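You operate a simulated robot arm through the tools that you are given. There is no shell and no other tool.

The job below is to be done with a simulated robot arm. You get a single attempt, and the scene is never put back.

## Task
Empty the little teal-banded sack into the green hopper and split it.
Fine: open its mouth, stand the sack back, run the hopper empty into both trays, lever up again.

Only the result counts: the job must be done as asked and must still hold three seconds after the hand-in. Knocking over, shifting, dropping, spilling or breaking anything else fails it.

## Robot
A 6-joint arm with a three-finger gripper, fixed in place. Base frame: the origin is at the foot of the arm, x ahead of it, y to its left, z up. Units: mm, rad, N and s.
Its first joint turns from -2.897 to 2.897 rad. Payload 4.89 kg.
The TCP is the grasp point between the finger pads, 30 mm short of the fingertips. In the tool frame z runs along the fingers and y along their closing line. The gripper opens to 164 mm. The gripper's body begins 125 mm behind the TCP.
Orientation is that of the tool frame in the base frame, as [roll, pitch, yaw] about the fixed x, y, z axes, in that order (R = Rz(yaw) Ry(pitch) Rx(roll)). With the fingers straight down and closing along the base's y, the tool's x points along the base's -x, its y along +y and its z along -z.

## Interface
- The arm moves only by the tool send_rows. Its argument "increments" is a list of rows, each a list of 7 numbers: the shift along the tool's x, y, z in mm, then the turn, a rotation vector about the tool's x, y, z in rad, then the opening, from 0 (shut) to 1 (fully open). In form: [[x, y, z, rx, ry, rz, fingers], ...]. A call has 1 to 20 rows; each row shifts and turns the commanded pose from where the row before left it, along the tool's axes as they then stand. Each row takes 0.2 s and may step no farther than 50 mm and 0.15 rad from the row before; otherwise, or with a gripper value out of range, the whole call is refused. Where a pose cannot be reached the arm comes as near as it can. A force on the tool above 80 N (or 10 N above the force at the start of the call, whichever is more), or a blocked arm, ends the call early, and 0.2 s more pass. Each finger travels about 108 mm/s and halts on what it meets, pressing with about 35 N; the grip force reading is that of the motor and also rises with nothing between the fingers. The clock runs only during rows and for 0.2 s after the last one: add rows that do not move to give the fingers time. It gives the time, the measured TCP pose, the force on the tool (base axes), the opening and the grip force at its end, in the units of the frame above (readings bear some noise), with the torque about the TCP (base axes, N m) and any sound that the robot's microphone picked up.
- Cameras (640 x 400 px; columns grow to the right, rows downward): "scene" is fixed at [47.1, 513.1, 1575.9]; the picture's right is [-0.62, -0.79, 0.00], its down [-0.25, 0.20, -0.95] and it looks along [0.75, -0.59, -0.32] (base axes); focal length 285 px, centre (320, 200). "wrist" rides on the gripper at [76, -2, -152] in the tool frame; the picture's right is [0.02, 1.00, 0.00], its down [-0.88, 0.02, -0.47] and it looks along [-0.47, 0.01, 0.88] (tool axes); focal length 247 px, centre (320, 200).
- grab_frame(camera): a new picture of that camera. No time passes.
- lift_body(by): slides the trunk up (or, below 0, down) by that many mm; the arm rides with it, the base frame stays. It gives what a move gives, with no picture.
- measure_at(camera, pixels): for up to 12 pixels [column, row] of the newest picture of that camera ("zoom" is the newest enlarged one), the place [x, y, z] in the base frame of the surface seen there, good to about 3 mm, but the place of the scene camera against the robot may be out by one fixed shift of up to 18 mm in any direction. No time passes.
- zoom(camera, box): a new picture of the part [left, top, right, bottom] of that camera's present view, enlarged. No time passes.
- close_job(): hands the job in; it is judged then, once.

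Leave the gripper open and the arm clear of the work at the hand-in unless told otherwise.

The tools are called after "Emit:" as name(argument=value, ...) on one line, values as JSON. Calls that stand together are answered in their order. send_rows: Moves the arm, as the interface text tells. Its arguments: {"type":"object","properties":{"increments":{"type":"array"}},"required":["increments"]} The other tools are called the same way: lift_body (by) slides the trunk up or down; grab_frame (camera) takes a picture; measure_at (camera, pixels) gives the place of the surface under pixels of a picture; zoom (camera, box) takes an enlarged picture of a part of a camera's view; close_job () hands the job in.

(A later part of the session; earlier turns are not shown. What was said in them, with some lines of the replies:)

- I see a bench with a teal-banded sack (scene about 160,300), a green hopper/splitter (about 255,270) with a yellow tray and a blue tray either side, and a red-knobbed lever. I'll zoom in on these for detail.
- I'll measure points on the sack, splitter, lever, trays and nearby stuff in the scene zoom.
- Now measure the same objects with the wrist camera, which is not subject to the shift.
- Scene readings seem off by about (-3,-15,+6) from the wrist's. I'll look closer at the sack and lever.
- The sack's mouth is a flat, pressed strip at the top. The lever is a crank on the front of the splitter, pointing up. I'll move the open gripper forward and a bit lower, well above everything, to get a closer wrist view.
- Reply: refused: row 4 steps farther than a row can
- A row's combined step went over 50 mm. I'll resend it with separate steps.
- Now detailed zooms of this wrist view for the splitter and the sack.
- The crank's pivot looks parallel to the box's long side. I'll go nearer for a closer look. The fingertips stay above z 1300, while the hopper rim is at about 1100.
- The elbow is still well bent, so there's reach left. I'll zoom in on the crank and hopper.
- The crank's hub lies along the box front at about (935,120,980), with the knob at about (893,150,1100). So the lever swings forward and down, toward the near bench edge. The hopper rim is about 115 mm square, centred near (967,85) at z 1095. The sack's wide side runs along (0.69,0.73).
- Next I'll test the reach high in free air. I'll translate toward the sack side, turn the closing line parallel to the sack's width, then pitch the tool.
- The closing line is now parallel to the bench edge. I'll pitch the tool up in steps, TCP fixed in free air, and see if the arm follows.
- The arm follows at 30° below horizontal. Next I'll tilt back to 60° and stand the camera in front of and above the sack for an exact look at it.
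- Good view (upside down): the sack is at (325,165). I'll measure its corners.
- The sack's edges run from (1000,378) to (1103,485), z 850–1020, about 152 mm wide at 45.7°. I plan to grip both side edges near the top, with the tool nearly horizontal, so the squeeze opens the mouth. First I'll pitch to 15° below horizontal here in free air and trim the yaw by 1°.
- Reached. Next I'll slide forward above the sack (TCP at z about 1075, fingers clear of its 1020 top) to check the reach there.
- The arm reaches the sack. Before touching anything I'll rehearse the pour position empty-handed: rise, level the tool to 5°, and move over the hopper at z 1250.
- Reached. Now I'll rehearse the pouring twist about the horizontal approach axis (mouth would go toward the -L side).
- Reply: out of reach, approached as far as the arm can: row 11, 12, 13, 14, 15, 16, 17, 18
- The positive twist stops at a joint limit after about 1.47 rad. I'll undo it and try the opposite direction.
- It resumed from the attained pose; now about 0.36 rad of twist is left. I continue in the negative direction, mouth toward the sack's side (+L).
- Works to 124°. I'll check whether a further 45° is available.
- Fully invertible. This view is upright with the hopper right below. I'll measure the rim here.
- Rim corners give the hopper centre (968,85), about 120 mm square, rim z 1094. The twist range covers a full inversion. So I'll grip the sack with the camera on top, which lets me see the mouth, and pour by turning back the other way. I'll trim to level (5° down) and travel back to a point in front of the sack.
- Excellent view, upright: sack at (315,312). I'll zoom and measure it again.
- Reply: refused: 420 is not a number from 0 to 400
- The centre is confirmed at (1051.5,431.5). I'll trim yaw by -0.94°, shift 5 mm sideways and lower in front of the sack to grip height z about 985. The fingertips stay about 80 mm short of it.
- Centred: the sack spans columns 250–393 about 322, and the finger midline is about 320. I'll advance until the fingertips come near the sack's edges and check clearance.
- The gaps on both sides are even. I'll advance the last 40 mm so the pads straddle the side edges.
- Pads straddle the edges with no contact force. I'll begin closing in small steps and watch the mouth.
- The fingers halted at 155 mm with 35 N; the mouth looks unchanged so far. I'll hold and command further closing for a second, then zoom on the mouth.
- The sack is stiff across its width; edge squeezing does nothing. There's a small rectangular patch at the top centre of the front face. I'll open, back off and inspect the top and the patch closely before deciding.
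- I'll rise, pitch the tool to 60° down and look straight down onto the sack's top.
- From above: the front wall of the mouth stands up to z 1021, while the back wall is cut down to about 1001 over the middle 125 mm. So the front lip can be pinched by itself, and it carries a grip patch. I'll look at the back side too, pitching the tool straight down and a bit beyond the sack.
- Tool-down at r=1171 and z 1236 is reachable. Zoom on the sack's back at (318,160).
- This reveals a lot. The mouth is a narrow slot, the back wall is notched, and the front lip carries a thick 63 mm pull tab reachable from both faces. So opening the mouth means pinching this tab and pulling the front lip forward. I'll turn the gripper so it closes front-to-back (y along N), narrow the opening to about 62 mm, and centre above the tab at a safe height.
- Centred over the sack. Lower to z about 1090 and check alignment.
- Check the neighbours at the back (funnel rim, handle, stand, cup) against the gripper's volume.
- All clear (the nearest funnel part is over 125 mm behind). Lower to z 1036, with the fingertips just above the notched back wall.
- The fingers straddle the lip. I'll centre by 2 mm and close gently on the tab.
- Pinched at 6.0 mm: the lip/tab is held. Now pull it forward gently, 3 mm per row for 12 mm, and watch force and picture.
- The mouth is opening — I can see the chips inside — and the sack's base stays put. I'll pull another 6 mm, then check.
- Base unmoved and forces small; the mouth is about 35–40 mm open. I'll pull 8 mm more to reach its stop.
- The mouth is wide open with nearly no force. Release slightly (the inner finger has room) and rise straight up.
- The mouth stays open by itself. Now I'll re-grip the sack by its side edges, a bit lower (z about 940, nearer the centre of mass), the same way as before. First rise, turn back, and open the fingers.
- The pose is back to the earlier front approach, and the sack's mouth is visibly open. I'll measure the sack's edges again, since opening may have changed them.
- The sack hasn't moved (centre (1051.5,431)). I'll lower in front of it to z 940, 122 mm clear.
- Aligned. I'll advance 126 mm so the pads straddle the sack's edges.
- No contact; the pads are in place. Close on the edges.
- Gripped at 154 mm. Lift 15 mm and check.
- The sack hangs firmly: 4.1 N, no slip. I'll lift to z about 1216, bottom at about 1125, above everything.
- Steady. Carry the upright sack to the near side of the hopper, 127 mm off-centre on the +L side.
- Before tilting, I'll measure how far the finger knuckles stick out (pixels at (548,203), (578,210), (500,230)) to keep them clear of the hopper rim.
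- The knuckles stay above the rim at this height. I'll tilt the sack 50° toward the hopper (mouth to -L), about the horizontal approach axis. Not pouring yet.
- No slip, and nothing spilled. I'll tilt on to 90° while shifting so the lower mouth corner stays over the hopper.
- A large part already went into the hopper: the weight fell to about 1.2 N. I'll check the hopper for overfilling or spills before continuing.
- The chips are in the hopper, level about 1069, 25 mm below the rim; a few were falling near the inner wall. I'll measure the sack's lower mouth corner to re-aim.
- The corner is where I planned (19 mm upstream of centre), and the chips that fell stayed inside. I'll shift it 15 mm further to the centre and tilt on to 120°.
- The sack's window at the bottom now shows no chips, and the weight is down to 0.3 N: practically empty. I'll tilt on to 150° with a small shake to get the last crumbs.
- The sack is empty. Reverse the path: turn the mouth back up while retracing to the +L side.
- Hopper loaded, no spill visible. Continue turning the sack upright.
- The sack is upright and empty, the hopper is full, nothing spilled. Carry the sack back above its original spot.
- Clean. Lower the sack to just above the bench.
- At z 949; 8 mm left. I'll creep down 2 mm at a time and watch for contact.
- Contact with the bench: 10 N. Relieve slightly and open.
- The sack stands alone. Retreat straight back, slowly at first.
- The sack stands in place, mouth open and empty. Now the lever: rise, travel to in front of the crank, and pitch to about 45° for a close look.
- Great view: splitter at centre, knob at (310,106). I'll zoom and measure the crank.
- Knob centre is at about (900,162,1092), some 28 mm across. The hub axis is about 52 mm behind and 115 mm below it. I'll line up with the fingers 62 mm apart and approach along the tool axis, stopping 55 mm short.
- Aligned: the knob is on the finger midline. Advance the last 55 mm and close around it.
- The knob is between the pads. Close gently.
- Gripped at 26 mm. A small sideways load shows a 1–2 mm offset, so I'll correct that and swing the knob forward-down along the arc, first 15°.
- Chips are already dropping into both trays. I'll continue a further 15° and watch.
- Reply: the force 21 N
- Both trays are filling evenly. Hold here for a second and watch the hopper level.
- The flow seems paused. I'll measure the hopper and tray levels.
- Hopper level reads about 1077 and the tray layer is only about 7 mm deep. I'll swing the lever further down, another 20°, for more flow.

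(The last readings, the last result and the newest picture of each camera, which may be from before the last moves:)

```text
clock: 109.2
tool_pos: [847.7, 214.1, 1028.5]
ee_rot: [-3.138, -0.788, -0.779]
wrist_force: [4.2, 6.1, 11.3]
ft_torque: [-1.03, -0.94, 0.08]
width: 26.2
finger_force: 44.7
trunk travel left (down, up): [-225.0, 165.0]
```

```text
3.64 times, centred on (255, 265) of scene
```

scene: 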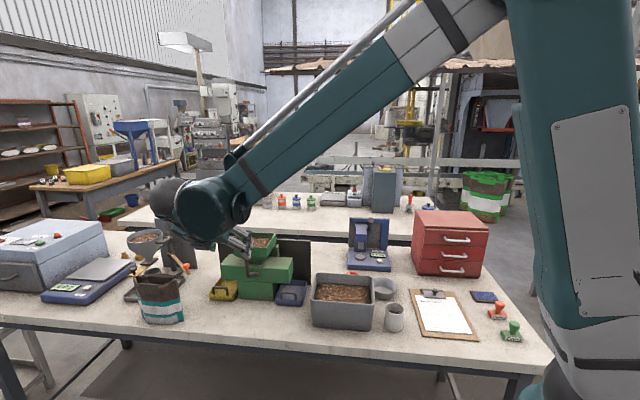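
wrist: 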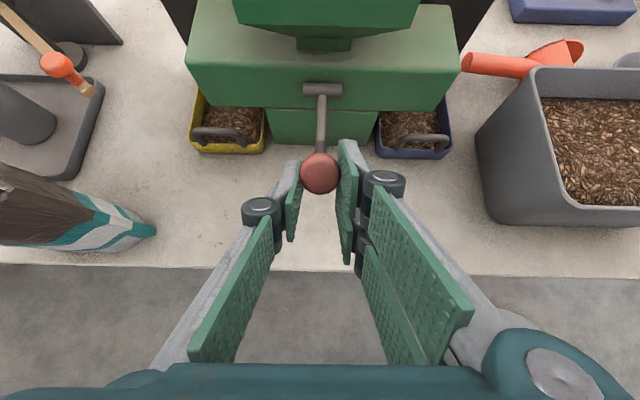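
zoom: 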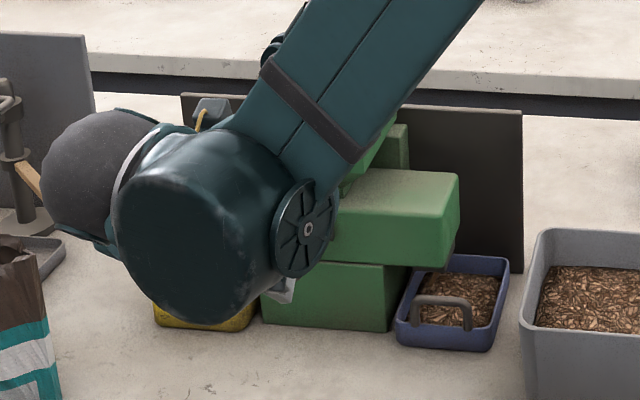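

Emit:
measure_at(camera="wrist", pixels=[[232, 115], [215, 118], [408, 120], [425, 118], [245, 118]])

Emit:
send_rows(increments=[[-4.8, 0, 2.55, 0, 0, 0, 0.1], [-4.8, 0, 2.55, 0, 0, 0, 0.1], [-4.65, 0, 2.95, 0, 0, 0, 0.1], [-4.65, 0, 2.95, 0, 0, 0, 0.1], [-4.3, 0, 3.3, 0, 0, 0, 0.1], [-4.3, 0, 3.3, 0, 0, 0, 0.1]])

Emit:
grab_frame(camera="wrist")

Emit:
zoom(camera="scene", box=[180, 210, 330, 320])

```text
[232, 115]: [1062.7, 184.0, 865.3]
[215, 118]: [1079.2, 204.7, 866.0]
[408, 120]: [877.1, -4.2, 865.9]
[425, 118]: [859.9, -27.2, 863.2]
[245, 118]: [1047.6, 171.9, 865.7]
```

```text
clock: 110.6
tool_pos: [842.6, 216.4, 996.3]
ee_rot: [-3.138, -0.787, -0.777]
wrist_force: [2.4, 5.2, 24.8]
ft_torque: [-0.33, -0.12, -0.35]
width: 24.4
finger_force: 45.3
trunk travel left (down, up): [-225.0, 165.0]
```

```text
taken
```

wrist: 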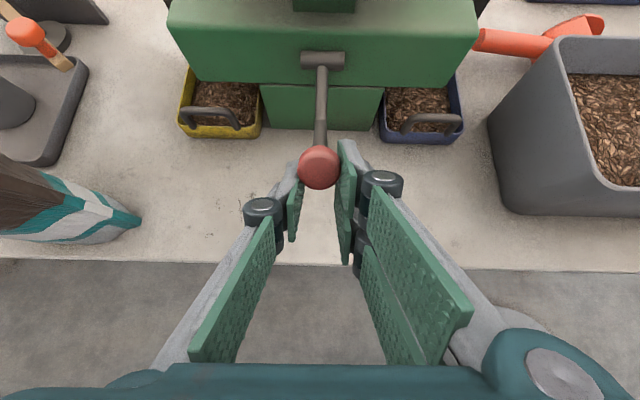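

```text
3.64 times, centred on (255, 265) of scene
```

zoom: 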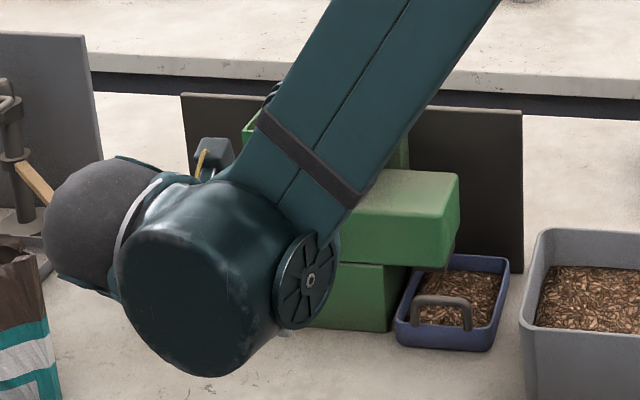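

Trays are rising (861→865), and the lever seems to have met its stop (24 N). I'll relieve it by 3 mm and hold for two seconds to let the hopper run.

Emit:
send_rows(increments=[[2.2, 0, -1.6, 0, 0, 0, 0.1], [0, 0, 0, 0, 0, 0, 0.1], [0, 0, 0, 0, 0, 0, 0.1], [0, 0, 0, 0, 0, 0, 0.1], [0, 0, 0, 0, 0, 0, 0.1], [0, 0, 0, 0, 0, 0, 0.1], [0, 0, 0, 0, 0, 0, 0.1], [0, 0, 0, 0, 0, 0, 0.1], [0, 0, 0, 0, 0, 0, 0.1], [0, 0, 0, 0, 0, 0, 0.1]])

Emit:
grab_frame(camera="wrist")

Emit:
measure_at(camera="wrist", pixels=[[225, 98], [205, 95], [415, 105], [440, 100], [322, 60], [320, 155]])

Emit:
zoom(camera="scene", box=[180, 210, 330, 320])

```text
clock: 112.8
tool_pos: [842.4, 216.0, 997.7]
ee_rot: [-3.139, -0.787, -0.778]
wrist_force: [-19.8, -5.6, -4.9]
ft_torque: [0.65, 0.5, -0.54]
width: 24.5
finger_force: 44.5
trunk travel left (down, up): [-225.0, 165.0]
```

```text
taken
```

wrist: 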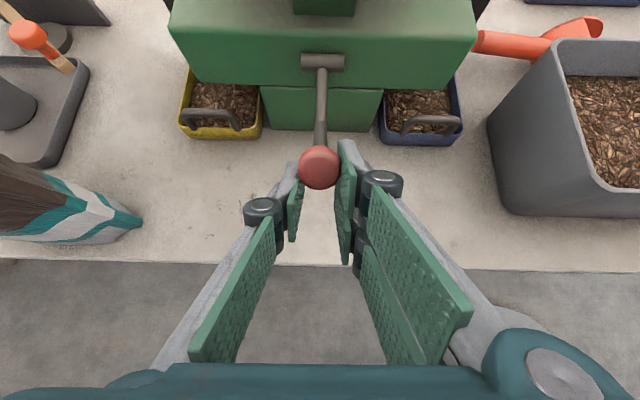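

```text
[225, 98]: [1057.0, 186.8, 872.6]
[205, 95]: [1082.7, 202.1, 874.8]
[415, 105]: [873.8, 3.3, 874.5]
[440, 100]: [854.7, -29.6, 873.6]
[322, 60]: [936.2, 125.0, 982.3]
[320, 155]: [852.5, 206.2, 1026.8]
```

```text
3.64 times, centred on (255, 265) of scene
```

zoom: 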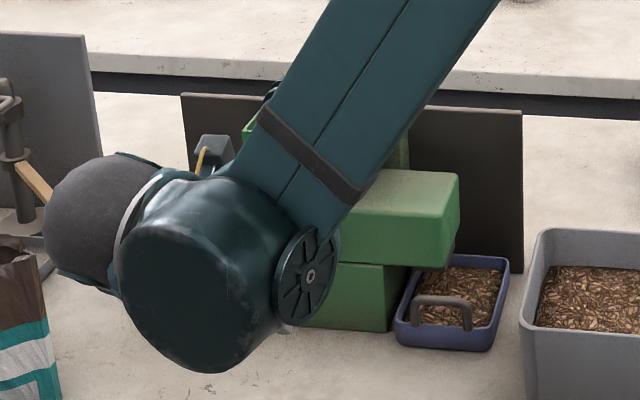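

The trays now read 874 and rising evenly. The lever's stop is at about 20°: the knob is at z about 1018 and my fingers slid 20 mm low on it. I'll open slightly and see if the lever stays down.

Emit:
send_rows(increments=[[0, 0, 0, 0, 0, 0, 0.2], [0, 0, 0, 0, 0, 0, 0.28], [0, 0, 0, 0, 0, 0, 0.28]])

Emit:
grab_frame(camera="wrist")

Emit:
zoom(camera="wrist", box=[160, 20, 480, 220])

Emit:
measure_at(camera="zoom", pixels=[[320, 285], [320, 270], [300, 285], [340, 285], [130, 150], [510, 165], [322, 200], [322, 130]])

```text
clock: 113.6
tool_pos: [843.5, 217.4, 997.9]
ee_rot: [-3.138, -0.787, -0.779]
wrist_force: [0.3, -0.5, -0.2]
ft_torque: [0.01, -0.05, 0.02]
width: 45.9
finger_force: 0.1
trunk travel left (down, up): [-225.0, 165.0]
```

```text
taken
```

wrist: 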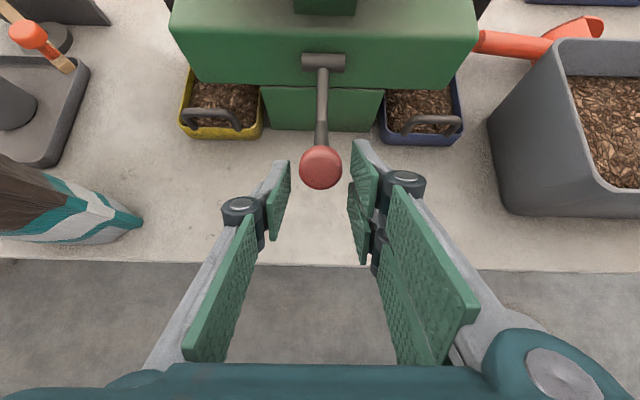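

```text
2.00 times, centred on (320, 120) of wrist
```

zoom: 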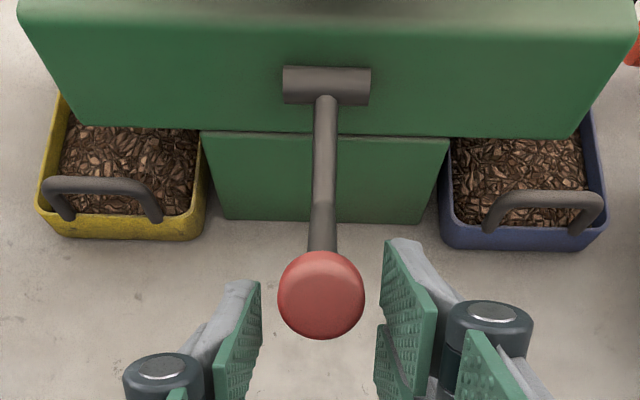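

```text
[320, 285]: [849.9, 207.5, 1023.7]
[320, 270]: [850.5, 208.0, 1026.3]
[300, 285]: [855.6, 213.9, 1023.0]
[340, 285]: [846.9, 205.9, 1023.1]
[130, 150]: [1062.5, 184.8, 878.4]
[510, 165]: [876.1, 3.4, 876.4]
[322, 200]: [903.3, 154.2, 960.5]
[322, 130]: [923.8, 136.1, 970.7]
```

The lever stays down by itself, and the trays are filling. I'll check the tray rim heights and wait for the hopper to finish.

Emit:
measure_at(camera="zoom", pixels=[[120, 218], [45, 190], [520, 232], [600, 190], [200, 170], [445, 200]])

Emit:
send_rows(increments=[[0, 0, -30, 0, 0, 0, 0.28], [0, 0, -40, 0, 0, 0, 0.28], [0, 0, -40, 0, 0, 0, 0.28], [30, 0, -30, 0, 0, 0, 0.28], [30, 0, -30, 0, 0, 0, 0.28], [0, 0, 0, 0, 0, 0, 0.28]])

Emit:
grab_frame(camera="wrist")

Emit:
zoom(camera="wrist", box=[220, 20, 420, 180])

```text
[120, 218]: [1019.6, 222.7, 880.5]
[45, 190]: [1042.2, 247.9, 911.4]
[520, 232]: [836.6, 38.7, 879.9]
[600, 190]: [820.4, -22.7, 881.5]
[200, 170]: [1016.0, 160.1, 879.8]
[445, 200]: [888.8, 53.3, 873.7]
```

```text
clock: 115.0
tool_pos: [786.5, 270.2, 1160.0]
ee_rot: [-3.139, -0.786, -0.779]
wrist_force: [-0.6, 0.0, 0.2]
ft_torque: [0.05, -0.05, 0.05]
width: 45.8
finger_force: 0.1
trunk travel left (down, up): [-225.0, 165.0]
```

```text
taken
```

wrist: 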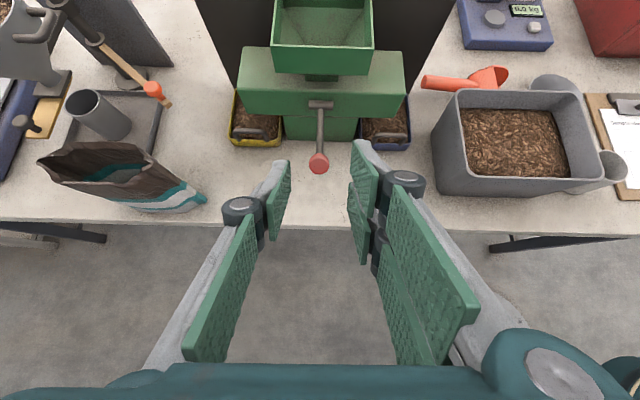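

```text
2.50 times, centred on (320, 100) of wrist
```

zoom: 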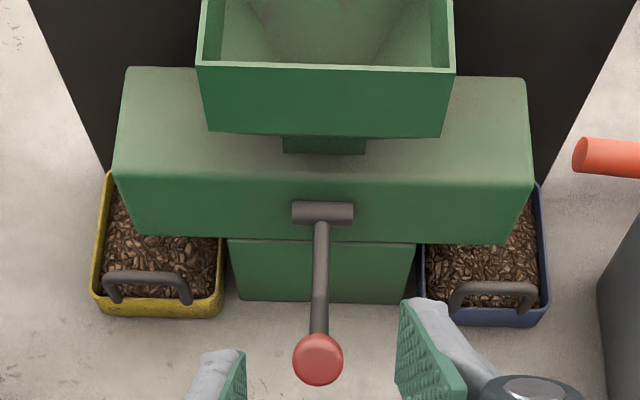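

The hopper looks empty and the trays are filled about to the rim. I'll move up for a look straight into the hopper.

Emit:
send_rows(increments=[[45, 0, 0, 0, 0, 0, 0.28], [45, 0, 0, 0, 0, 0, 0.28], [30, 0, 0, 0, 0, 0, 0.28], [0, 0, 0, 0, 0, 0, 0.28]])

Emit:
zoom(camera="wrist", box=[200, 20, 440, 220])

Emit:
zoom(camera="scene", box=[180, 210, 330, 320])

```text
clock: 116.0
tool_pos: [847.7, 212.0, 1245.5]
ee_rot: [-3.139, -0.787, -0.778]
wrist_force: [-0.4, 0.0, 0.1]
ft_torque: [0.05, 0.03, 0.04]
width: 45.7
finger_force: 0.0
trunk travel left (down, up): [-225.0, 165.0]
```

```text
2.00 times, centred on (320, 120) of wrist
```

zoom: 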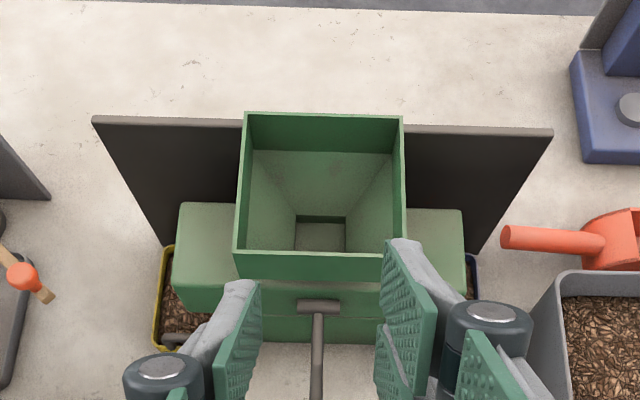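

```text
3.64 times, centred on (255, 265) of scene
```

zoom: 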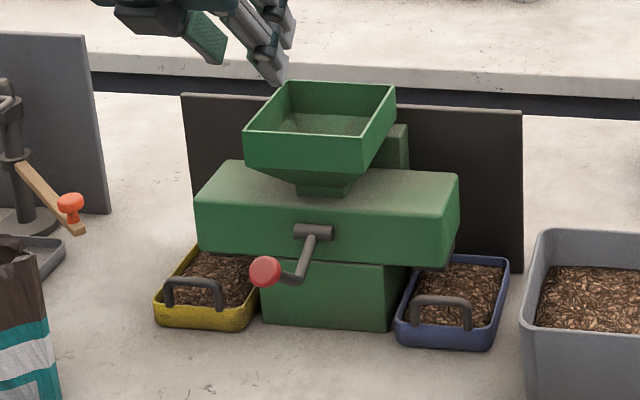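

The hopper is empty, both trays are filled and the bench is clean. Now the lever goes back up: approach the knob at about (852,208,1014) again from front-above.

Emit:
send_rows(increments=[[-40, 0, 26, 0, 0, 0, 0.38], [-40, 0, 26, 0, 0, 0, 0.38], [-40, 0, 26, 0, 0, 0, 0.38], [-40, 0, 26, 0, 0, 0, 0.38], [0, 0, 0, 0, 0, 0, 0.38]])

Emit:
zoom(camera="wrist", box=[200, 60, 440, 260])

Emit:
measure_at(camera="zoom", pixels=[[320, 200], [320, 220], [300, 210], [340, 210], [320, 240], [320, 180]])

```text
clock: 117.2
tool_pos: [818.9, 240.5, 1057.9]
ee_rot: [-3.14, -0.786, -0.776]
wrist_force: [0.4, 0.3, 0.2]
ft_torque: [-0.03, 0.03, -0.07]
width: 62.3
finger_force: 0.1
trunk travel left (down, up): [-225.0, 165.0]
```

```text
2.00 times, centred on (320, 160) of wrist
```

zoom: 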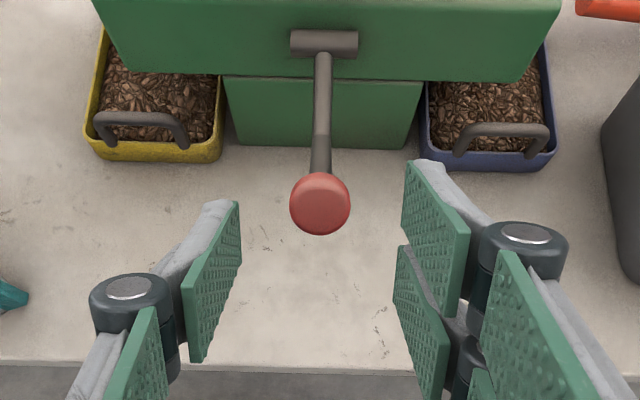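

```text
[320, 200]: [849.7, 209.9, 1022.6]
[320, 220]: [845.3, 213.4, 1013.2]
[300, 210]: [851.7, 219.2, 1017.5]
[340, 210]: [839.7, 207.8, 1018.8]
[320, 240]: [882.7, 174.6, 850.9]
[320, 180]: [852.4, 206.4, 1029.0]
```

Aligned. Advance 60 mm and close on the knob.

Emit:
send_rows(increments=[[0, 0, 30, 0, 0, 0, 0.38], [0, 0, 30, 0, 0, 0, 0.38], [0, 0, 0, 0, 0, 0, 0.3], [0, 0, 0, 0, 0, 0, 0.24], [0, 0, 0, 0, 0, 0, 0.2], [0, 0, 0, 0, 0, 0, 0.17], [0, 0, 0, 0, 0, 0, 0.14], [0, 0, 0, 0, 0, 0, 0.1], [0, 0, 0, 0, 0, 0, 0.1]])

Emit:
zoom(camera="wrist", box=[200, 60, 440, 260])

```text
clock: 119.2
tool_pos: [853.1, 209.9, 1015.6]
ee_rot: [-3.136, -0.787, -0.776]
wrist_force: [9.5, 4.5, 0.3]
ft_torque: [-0.13, -0.23, -0.01]
width: 25.3
finger_force: 44.5
trunk travel left (down, up): [-225.0, 165.0]
```

```text
2.00 times, centred on (320, 160) of wrist
```

zoom: 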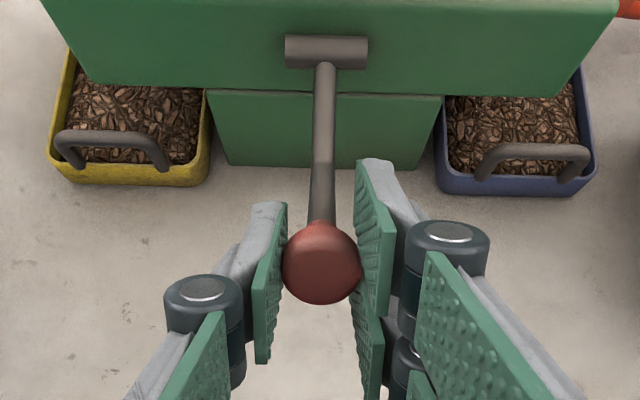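

Gripped at 25 mm. Swing the lever back up along the same arc, first half.

Emit:
send_rows(increments=[[4.5, -0.5, -2.3, 0, 0, 0, 0.1], [5, 0, -2.05, 0, 0, 0, 0.1], [5, 0, -2.05, 0, 0, 0, 0.1], [5.2, 0, -1.65, 0, 0, 0, 0.1], [5.2, 0, -1.65, 0, 0, 0, 0.1], [5.35, 0, -1.15, 0, 0, 0, 0.1], [5.35, 0, -1.15, 0, 0, 0, 0.1], [5.35, 0, -0.7, 0, 0, 0, 0.1], [5.35, 0, -0.7, 0, 0, 0, 0.1]])

Emit:
zoom(camera="wrist", box=[200, 60, 440, 260])

```text
clock: 121.2
tool_pos: [866.8, 193.4, 1058.2]
ee_rot: [-3.139, -0.788, -0.779]
wrist_force: [-9.3, 4.3, -5.3]
ft_torque: [1.0, 0.96, 0.09]
width: 25.7
finger_force: 44.8
trunk travel left (down, up): [-225.0, 165.0]
```

```text
2.00 times, centred on (320, 160) of wrist
```

zoom: 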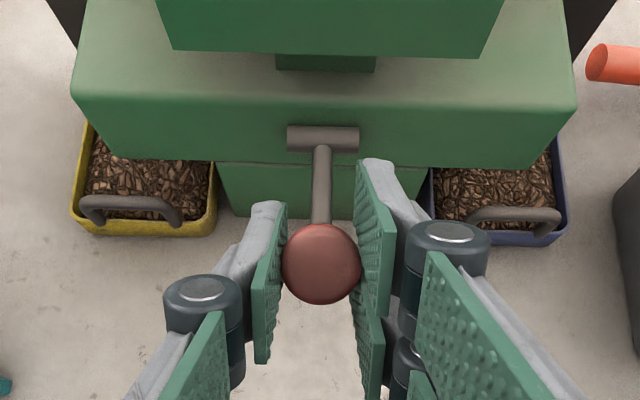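

The knob follows. Second half, up to the original position.

Emit:
send_rows(increments=[[5.5, 0, -0.25, 0, 0, 0, 0.1], [5.5, 0, -0.25, 0, 0, 0, 0.1], [5.5, 0, 0.25, 0, 0, 0, 0.1], [5.5, 0, 0.25, 0, 0, 0, 0.1], [5.35, 0, 0.7, 0, 0, 0, 0.1], [5.35, 0, 0.7, 0, 0, 0, 0.1], [5.35, 0, 1.15, 0, 0, 0, 0.1], [5.35, 0, 1.15, 0, 0, 0, 0.1], [5.7, 0, 1.9, 0, 0, 0, 0.1], [4, 0, 1.3, 0, 0, 0, 0.1], [0, 0, 0, 0, 0, 0, 0.1]])

Emit:
zoom(camera="wrist", box=[200, 60, 440, 260])

Emit:
measure_at(camera="zoom", pixels=[[320, 245], [320, 260], [320, 275], [320, 320]])

```text
clock: 123.6
tool_pos: [897.4, 163.9, 1091.4]
ee_rot: [-3.137, -0.787, -0.779]
wrist_force: [-18.4, -2.9, 2.7]
ft_torque: [0.58, 0.85, -0.06]
width: 25.9
finger_force: 45.4
trunk travel left (down, up): [-225.0, 165.0]
```

```text
2.00 times, centred on (320, 160) of wrist
```

zoom: 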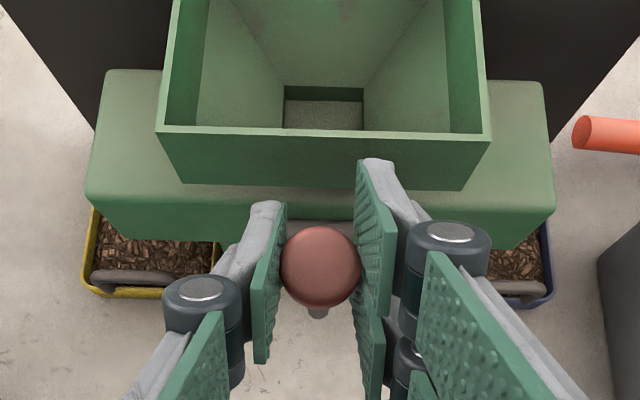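

```text
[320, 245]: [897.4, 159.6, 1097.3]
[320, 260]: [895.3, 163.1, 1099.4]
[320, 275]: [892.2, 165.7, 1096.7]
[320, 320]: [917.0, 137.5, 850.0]
```

The knob is at about 1099 versus 1103 originally. Nudge it the last few millimetres toward its upper stop.

Emit:
send_rows(increments=[[2.5, 0.6, 0.9, 0, 0, 0, 0.1], [2.5, 0, 1, 0, 0, 0, 0.1], [0, 0, 0, 0, 0, 0, 0.1]])

Emit:
grab_frame(camera="wrist")

Emit:
zoom(camera="wrist", box=[200, 60, 440, 260])

Emit:
measure_at(camera="zoom", pixels=[[320, 235], [320, 245], [320, 260], [320, 275], [318, 312]])

```text
clock: 124.4
tool_pos: [900.2, 160.9, 1093.6]
ee_rot: [-3.136, -0.789, -0.779]
wrist_force: [-14.6, 1.7, 2.7]
ft_torque: [0.77, 0.94, 0.0]
width: 25.9
finger_force: 44.8
trunk travel left (down, up): [-225.0, 165.0]
```

```text
taken
```

wrist: 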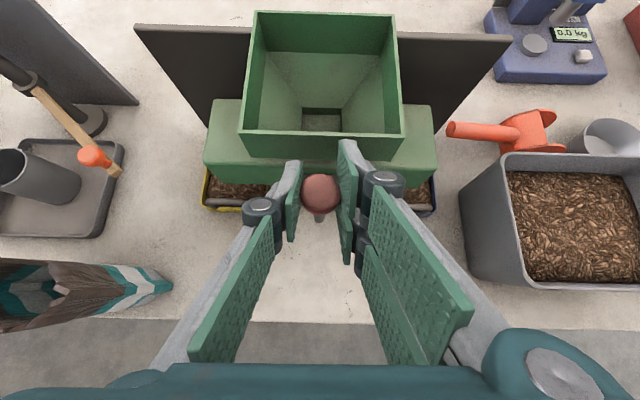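

```text
2.00 times, centred on (320, 160) of wrist
```

zoom: 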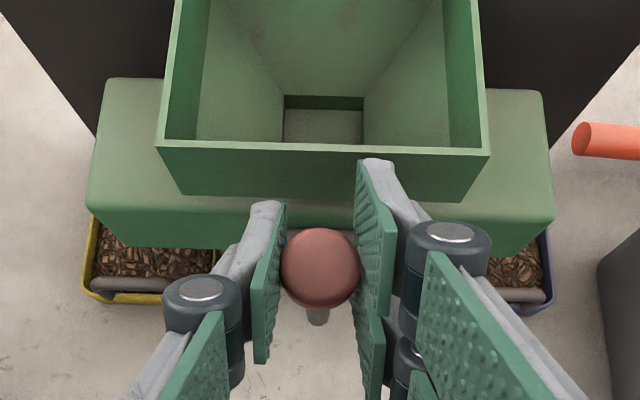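

```text
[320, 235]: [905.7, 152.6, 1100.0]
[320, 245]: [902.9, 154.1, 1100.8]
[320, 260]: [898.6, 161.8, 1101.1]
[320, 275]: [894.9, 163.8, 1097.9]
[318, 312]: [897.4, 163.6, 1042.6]
```

The knob is now within measuring error of its original place. One more small push to confirm it's against the stop.

Emit:
send_rows(increments=[[2, 0, 0.8, 0, 0, 0, 0.1], [0, 0, 0, 0, 0, 0, 0.1]])

```text
clock: 125.0
tool_pos: [900.8, 159.4, 1094.9]
ee_rot: [-3.137, -0.785, -0.779]
wrist_force: [-28.2, 8.8, -10.3]
ft_torque: [0.8, 0.91, -0.39]
width: 25.6
finger_force: 45.0
trunk travel left (down, up): [-225.0, 165.0]
```

Force rose to about 30 N: the lever is at its upper stop. Relieve, open, and back away along the tool axis.

Emit:
send_rows(increments=[[-1, 0, -0.4, 0, 0, 0, 0.1], [0, 0, 0, 0, 0, 0, 0.2], [0, 0, 0, 0, 0, 0, 0.3], [0, 0, 0, 0, 0, 0, 0.38], [0, 0, 0, 0, 0, 0, 0.38], [0, 0, -30, 0, 0, 0, 0.38], [0, 0, -40, 0, 0, 0, 0.38], [0, 0, -45, 0, 0, 0, 0.38], [0, 0, -45, 0, 0, 0, 0.5], [0, 0, 0, 0, 0, 0, 0.5]])

Emit:
grab_frame(camera="wrist")

Emit:
zoom(camera="wrist", box=[220, 0, 410, 170])

Emit:
zoom(camera="scene", box=[110, 210, 330, 340])

```text
clock: 127.2
tool_pos: [818.0, 239.8, 1206.8]
ee_rot: [-3.138, -0.789, -0.779]
wrist_force: [-0.8, 0.3, 0.2]
ft_torque: [0.02, -0.03, 0.01]
width: 81.9
finger_force: 0.0
trunk travel left (down, up): [-225.0, 165.0]
```

```text
taken
```

wrist: 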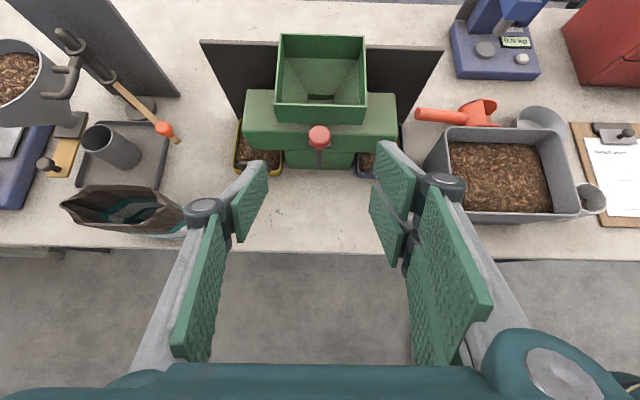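

```text
2.35 times, centred on (315, 85) of wrist
```

zoom: 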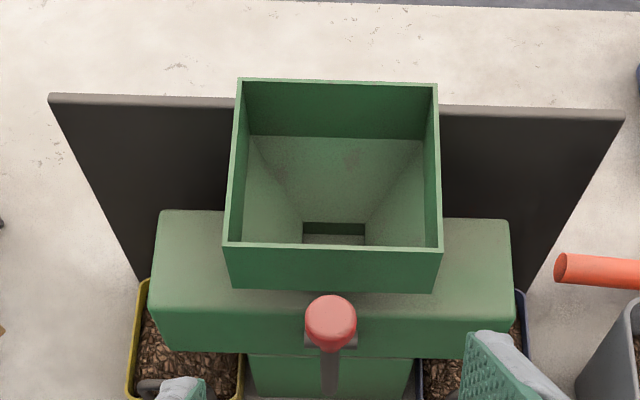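

```text
2.91 times, centred on (220, 275) of scene
```

zoom: 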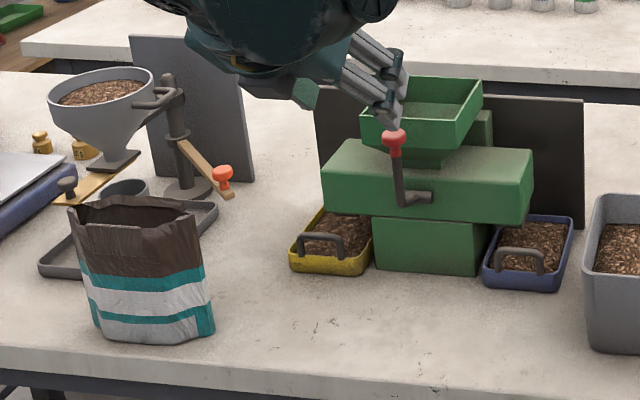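

The lever is up. For an exact comparison with the first picture I'll take the same zoom as at the start.

Emit:
zoom(camera="scene", box=[200, 225, 320, 315])

Emit:
measure_at(camera="zoom", pixels=[[256, 120], [262, 190], [290, 218]])

```text
4.44 times, centred on (260, 270) of scene
```

zoom: 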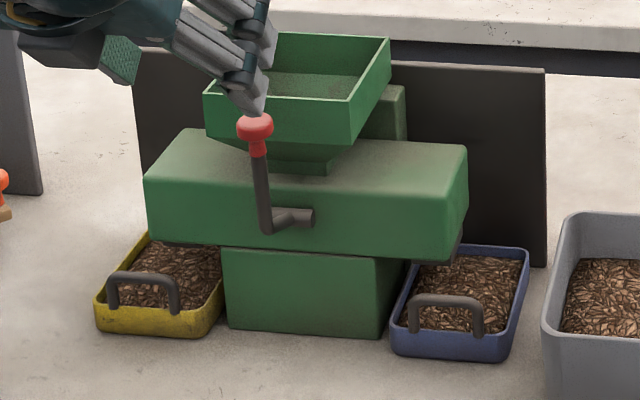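

```text
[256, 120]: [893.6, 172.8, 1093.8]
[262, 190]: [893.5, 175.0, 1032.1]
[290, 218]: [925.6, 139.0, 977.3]
```

The knob sits about 5 mm lower in this view than at the start, roughly 3° short. I'll go back, grip it once more, press it fully against the stop and release there without relieving.

Emit:
send_rows(increments=[[0, 0, 45, 0, 0, 0, 0.38], [0, 0, 45, 0, 0, 0, 0.38], [0, 0, 40, 0, 0, 0, 0.38], [0, 0, 28, 0, 0, 0, 0.38], [0, 0, 0, 0, 0, 0, 0.38]])

Emit:
zoom(camera="wrist", box=[200, 60, 440, 260])

Emit:
measure_at(camera="zoom", pixels=[[320, 245], [320, 260], [320, 275], [300, 260], [340, 260]])

```text
clock: 128.4
tool_pos: [901.4, 159.3, 1095.0]
ee_rot: [-3.137, -0.786, -0.778]
wrist_force: [0.5, -0.4, -0.3]
ft_torque: [-0.01, -0.01, -0.01]
width: 62.5
finger_force: 0.1
trunk travel left (down, up): [-225.0, 165.0]
```

```text
2.00 times, centred on (320, 160) of wrist
```

zoom: 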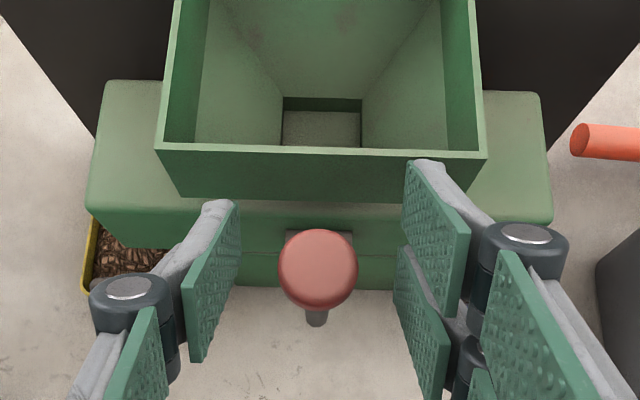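

```text
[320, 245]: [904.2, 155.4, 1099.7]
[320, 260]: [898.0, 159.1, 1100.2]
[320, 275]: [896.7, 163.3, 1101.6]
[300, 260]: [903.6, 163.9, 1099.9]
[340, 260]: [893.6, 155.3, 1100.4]
```

Knob between the pads. Close, then press on along the arc in small steps.

Emit:
send_rows(increments=[[0, 0, 0, 0, 0, 0, 0.28], [0, 0, 0, 0, 0, 0, 0.2], [0, 0, 0, 0, 0, 0, 0.14], [0, 0, 0, 0, 0, 0, 0.1], [0, 0, 0, 0, 0, 0, 0.1], [2, 0, 0.8, 0, 0, 0, 0.1], [2, 0, 0.8, 0, 0, 0, 0.1], [0, 0, 0, 0, 0, 0, 0.1]])

Emit:
zoom(camera="scene", box=[200, 225, 320, 315])

```text
clock: 130.2
tool_pos: [903.3, 158.8, 1096.1]
ee_rot: [-3.136, -0.785, -0.777]
wrist_force: [-20.9, 9.7, -15.5]
ft_torque: [0.41, 0.79, -0.45]
width: 26.3
finger_force: 44.7
trunk travel left (down, up): [-225.0, 165.0]
```

```text
4.44 times, centred on (260, 270) of scene
```

zoom: 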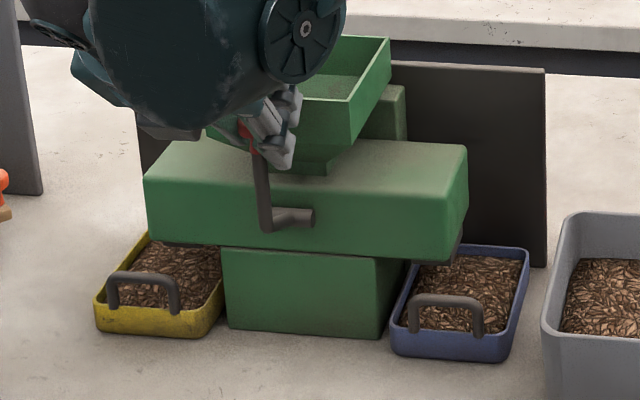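

Push 3 mm more, watching the force.

Emit:
send_rows(increments=[[1.5, 0, 0.6, 0, 0, 0, 0.1], [1.5, 0, 0.6, 0, 0, 0, 0.1], [0, 0, 0, 0, 0, 0, 0.1]])

Emit:
zoom(camera="scene", box=[200, 225, 320, 315])

```text
clock: 131.0
tool_pos: [904.7, 156.2, 1099.4]
ee_rot: [-3.138, -0.787, -0.778]
wrist_force: [-34.3, 16.0, -13.3]
ft_torque: [0.39, 0.79, -0.5]
width: 26.2
finger_force: 45.5
trunk travel left (down, up): [-225.0, 165.0]
```

```text
4.44 times, centred on (260, 270) of scene
```

zoom: 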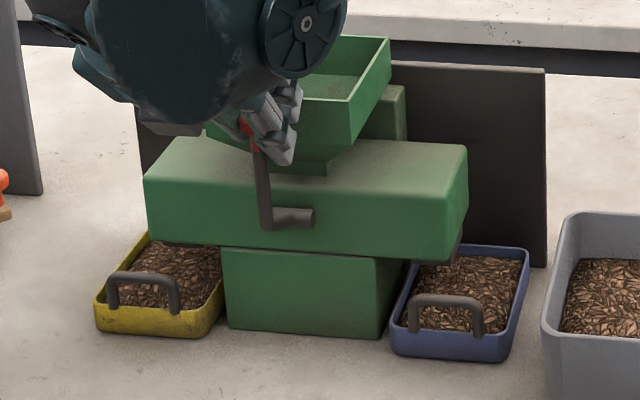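

The rod now matches the first picture (bottom end at (267,229)), and 40 N says it is against the stop. Open here and back away.

Emit:
send_rows(increments=[[0, 0, 0, 0, 0, 0, 0.2], [0, 0, 0, 0, 0, 0, 0.3], [0, 0, 0, 0, 0, 0, 0.38], [0, 0, 0, 0, 0, 0, 0.38], [0, 0, -30, 0, 0, 0, 0.38], [0, 0, -40, 0, 0, 0, 0.38], [0, 0, -45, 0, 0, 0, 0.38], [0, 0, -45, 0, 0, 0, 0.38], [0, 0, -45, 0, 0, 0, 0.38], [0, 0, 0, 0, 0, 0, 0.38]])

Emit:
zoom(camera="scene", box=[200, 225, 320, 315])

Emit:
grab_frame(camera="wrist")

```text
clock: 133.2
tool_pos: [799.8, 256.7, 1243.4]
ee_rot: [-3.139, -0.786, -0.779]
wrist_force: [-1.0, 0.0, 0.5]
ft_torque: [0.0, -0.06, 0.05]
width: 62.4
finger_force: 0.1
trunk travel left (down, up): [-225.0, 165.0]
```

```text
4.44 times, centred on (260, 270) of scene
```

zoom: 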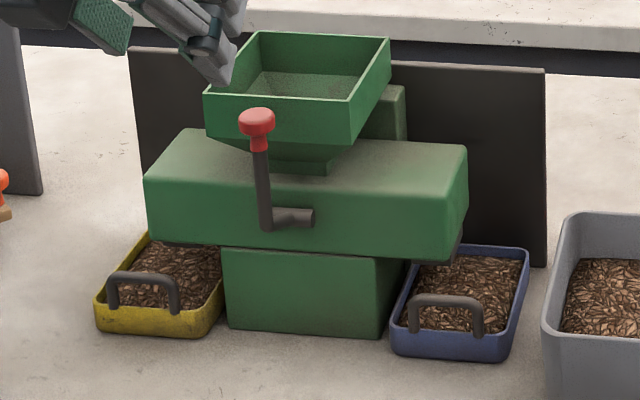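

```text
taken
```

wrist: 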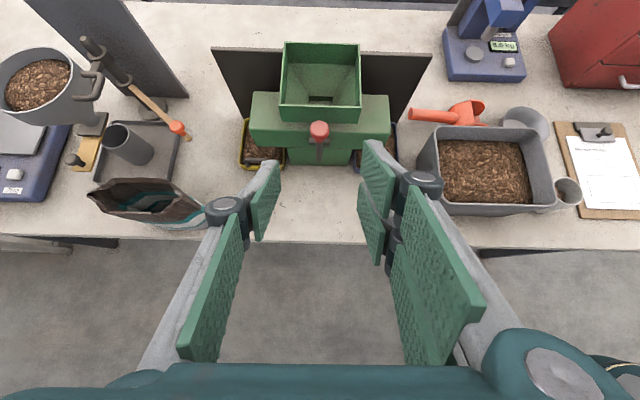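

The knob is now exactly where it began (257,121). Next: raise the arm clear, open the gripper, and check the sack and bench.

Emit:
send_rows(increments=[[30, 0, -35, 0, 0, 0, 0.6], [30, 0, -35, 0, 0, 0, 0.8], [30, 0, -35, 0, 0, 0, 1], [0, 0, 0, 0, 0, 0, 1], [0, 0, 0, 0, 0, 0, 1]])

Emit:
grab_frame(camera="scene")

Emit:
zoom(camera="scene", box=[120, 270, 200, 330])

Emit:
zoom(camera="scene", box=[110, 210, 330, 340])

Emit:
zoom(camera="wrist", box=[60, 60, 420, 260])

```text
clock: 134.4
tool_pos: [792.6, 265.2, 1381.6]
ee_rot: [-3.138, -0.787, -0.778]
wrist_force: [-0.5, -0.5, 0.8]
ft_torque: [-0.05, 0.01, 0.0]
width: 163.8
finger_force: 0.0
trunk travel left (down, up): [-225.0, 165.0]
```

```text
taken
```

scene: 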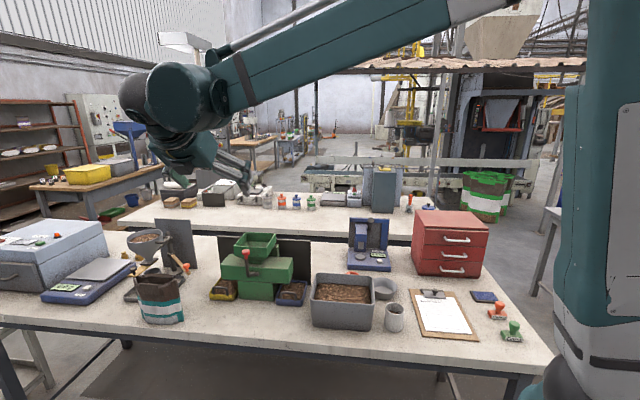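

```text
6.67 times, centred on (160, 300) of scene
```

zoom: 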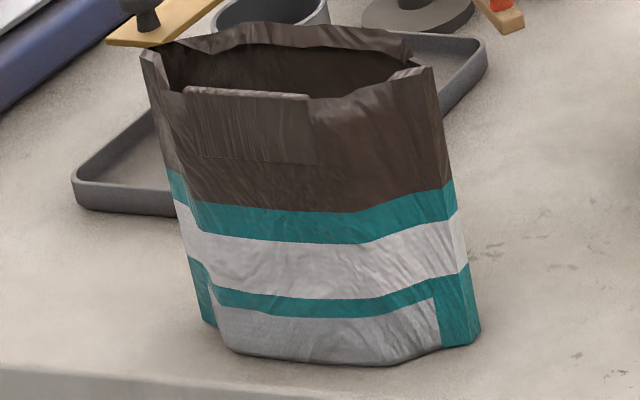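

```text
2.91 times, centred on (220, 275) of scene
```

zoom: 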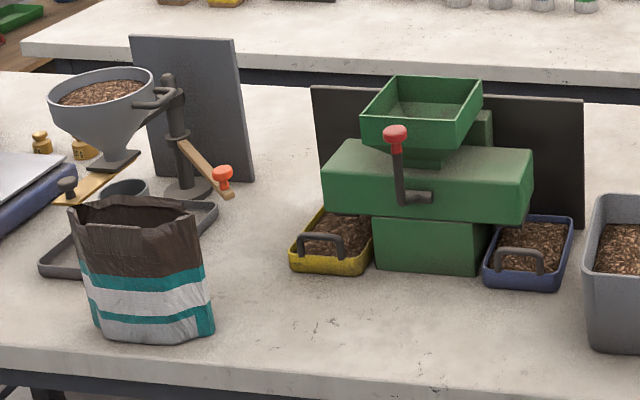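

```text
1.78 times, centred on (240, 160) of wrist
```

zoom: 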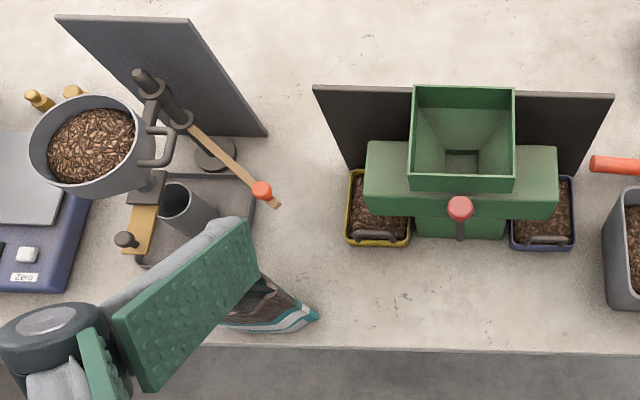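

Everything checks out:
- The sack stands upright at its place, empty and open.
- The hopper is empty and both trays are filled evenly.
- The lever is up as at the start.
- The bench is clean and nothing else has moved.
- The gripper is open and the arm is clear.

I'm handing in the job.

Emit:
close_job()

```text
The job is handed in.
```

The teal-banded sack is emptied into the green hopper and split between the yellow and blue trays, and the job is handed in. I don't have the judging result.

- **Sack:** I opened its mouth by pulling the front tab. It stands upright, open and empty, back within a few millimetres of where it was.
- **Hopper and trays:** the hopper ran empty. Both trays filled to about the same level, just under the rim, and I saw no chips on the bench.
- **Lever:** it is back up against its stop, matching its position in the first picture. My first try left it about 3° short, so I pressed it the rest of the way.
- **Arm:** the gripper is open and the arm is clear of the work. As far as the pictures show, nothing else on the bench moved.
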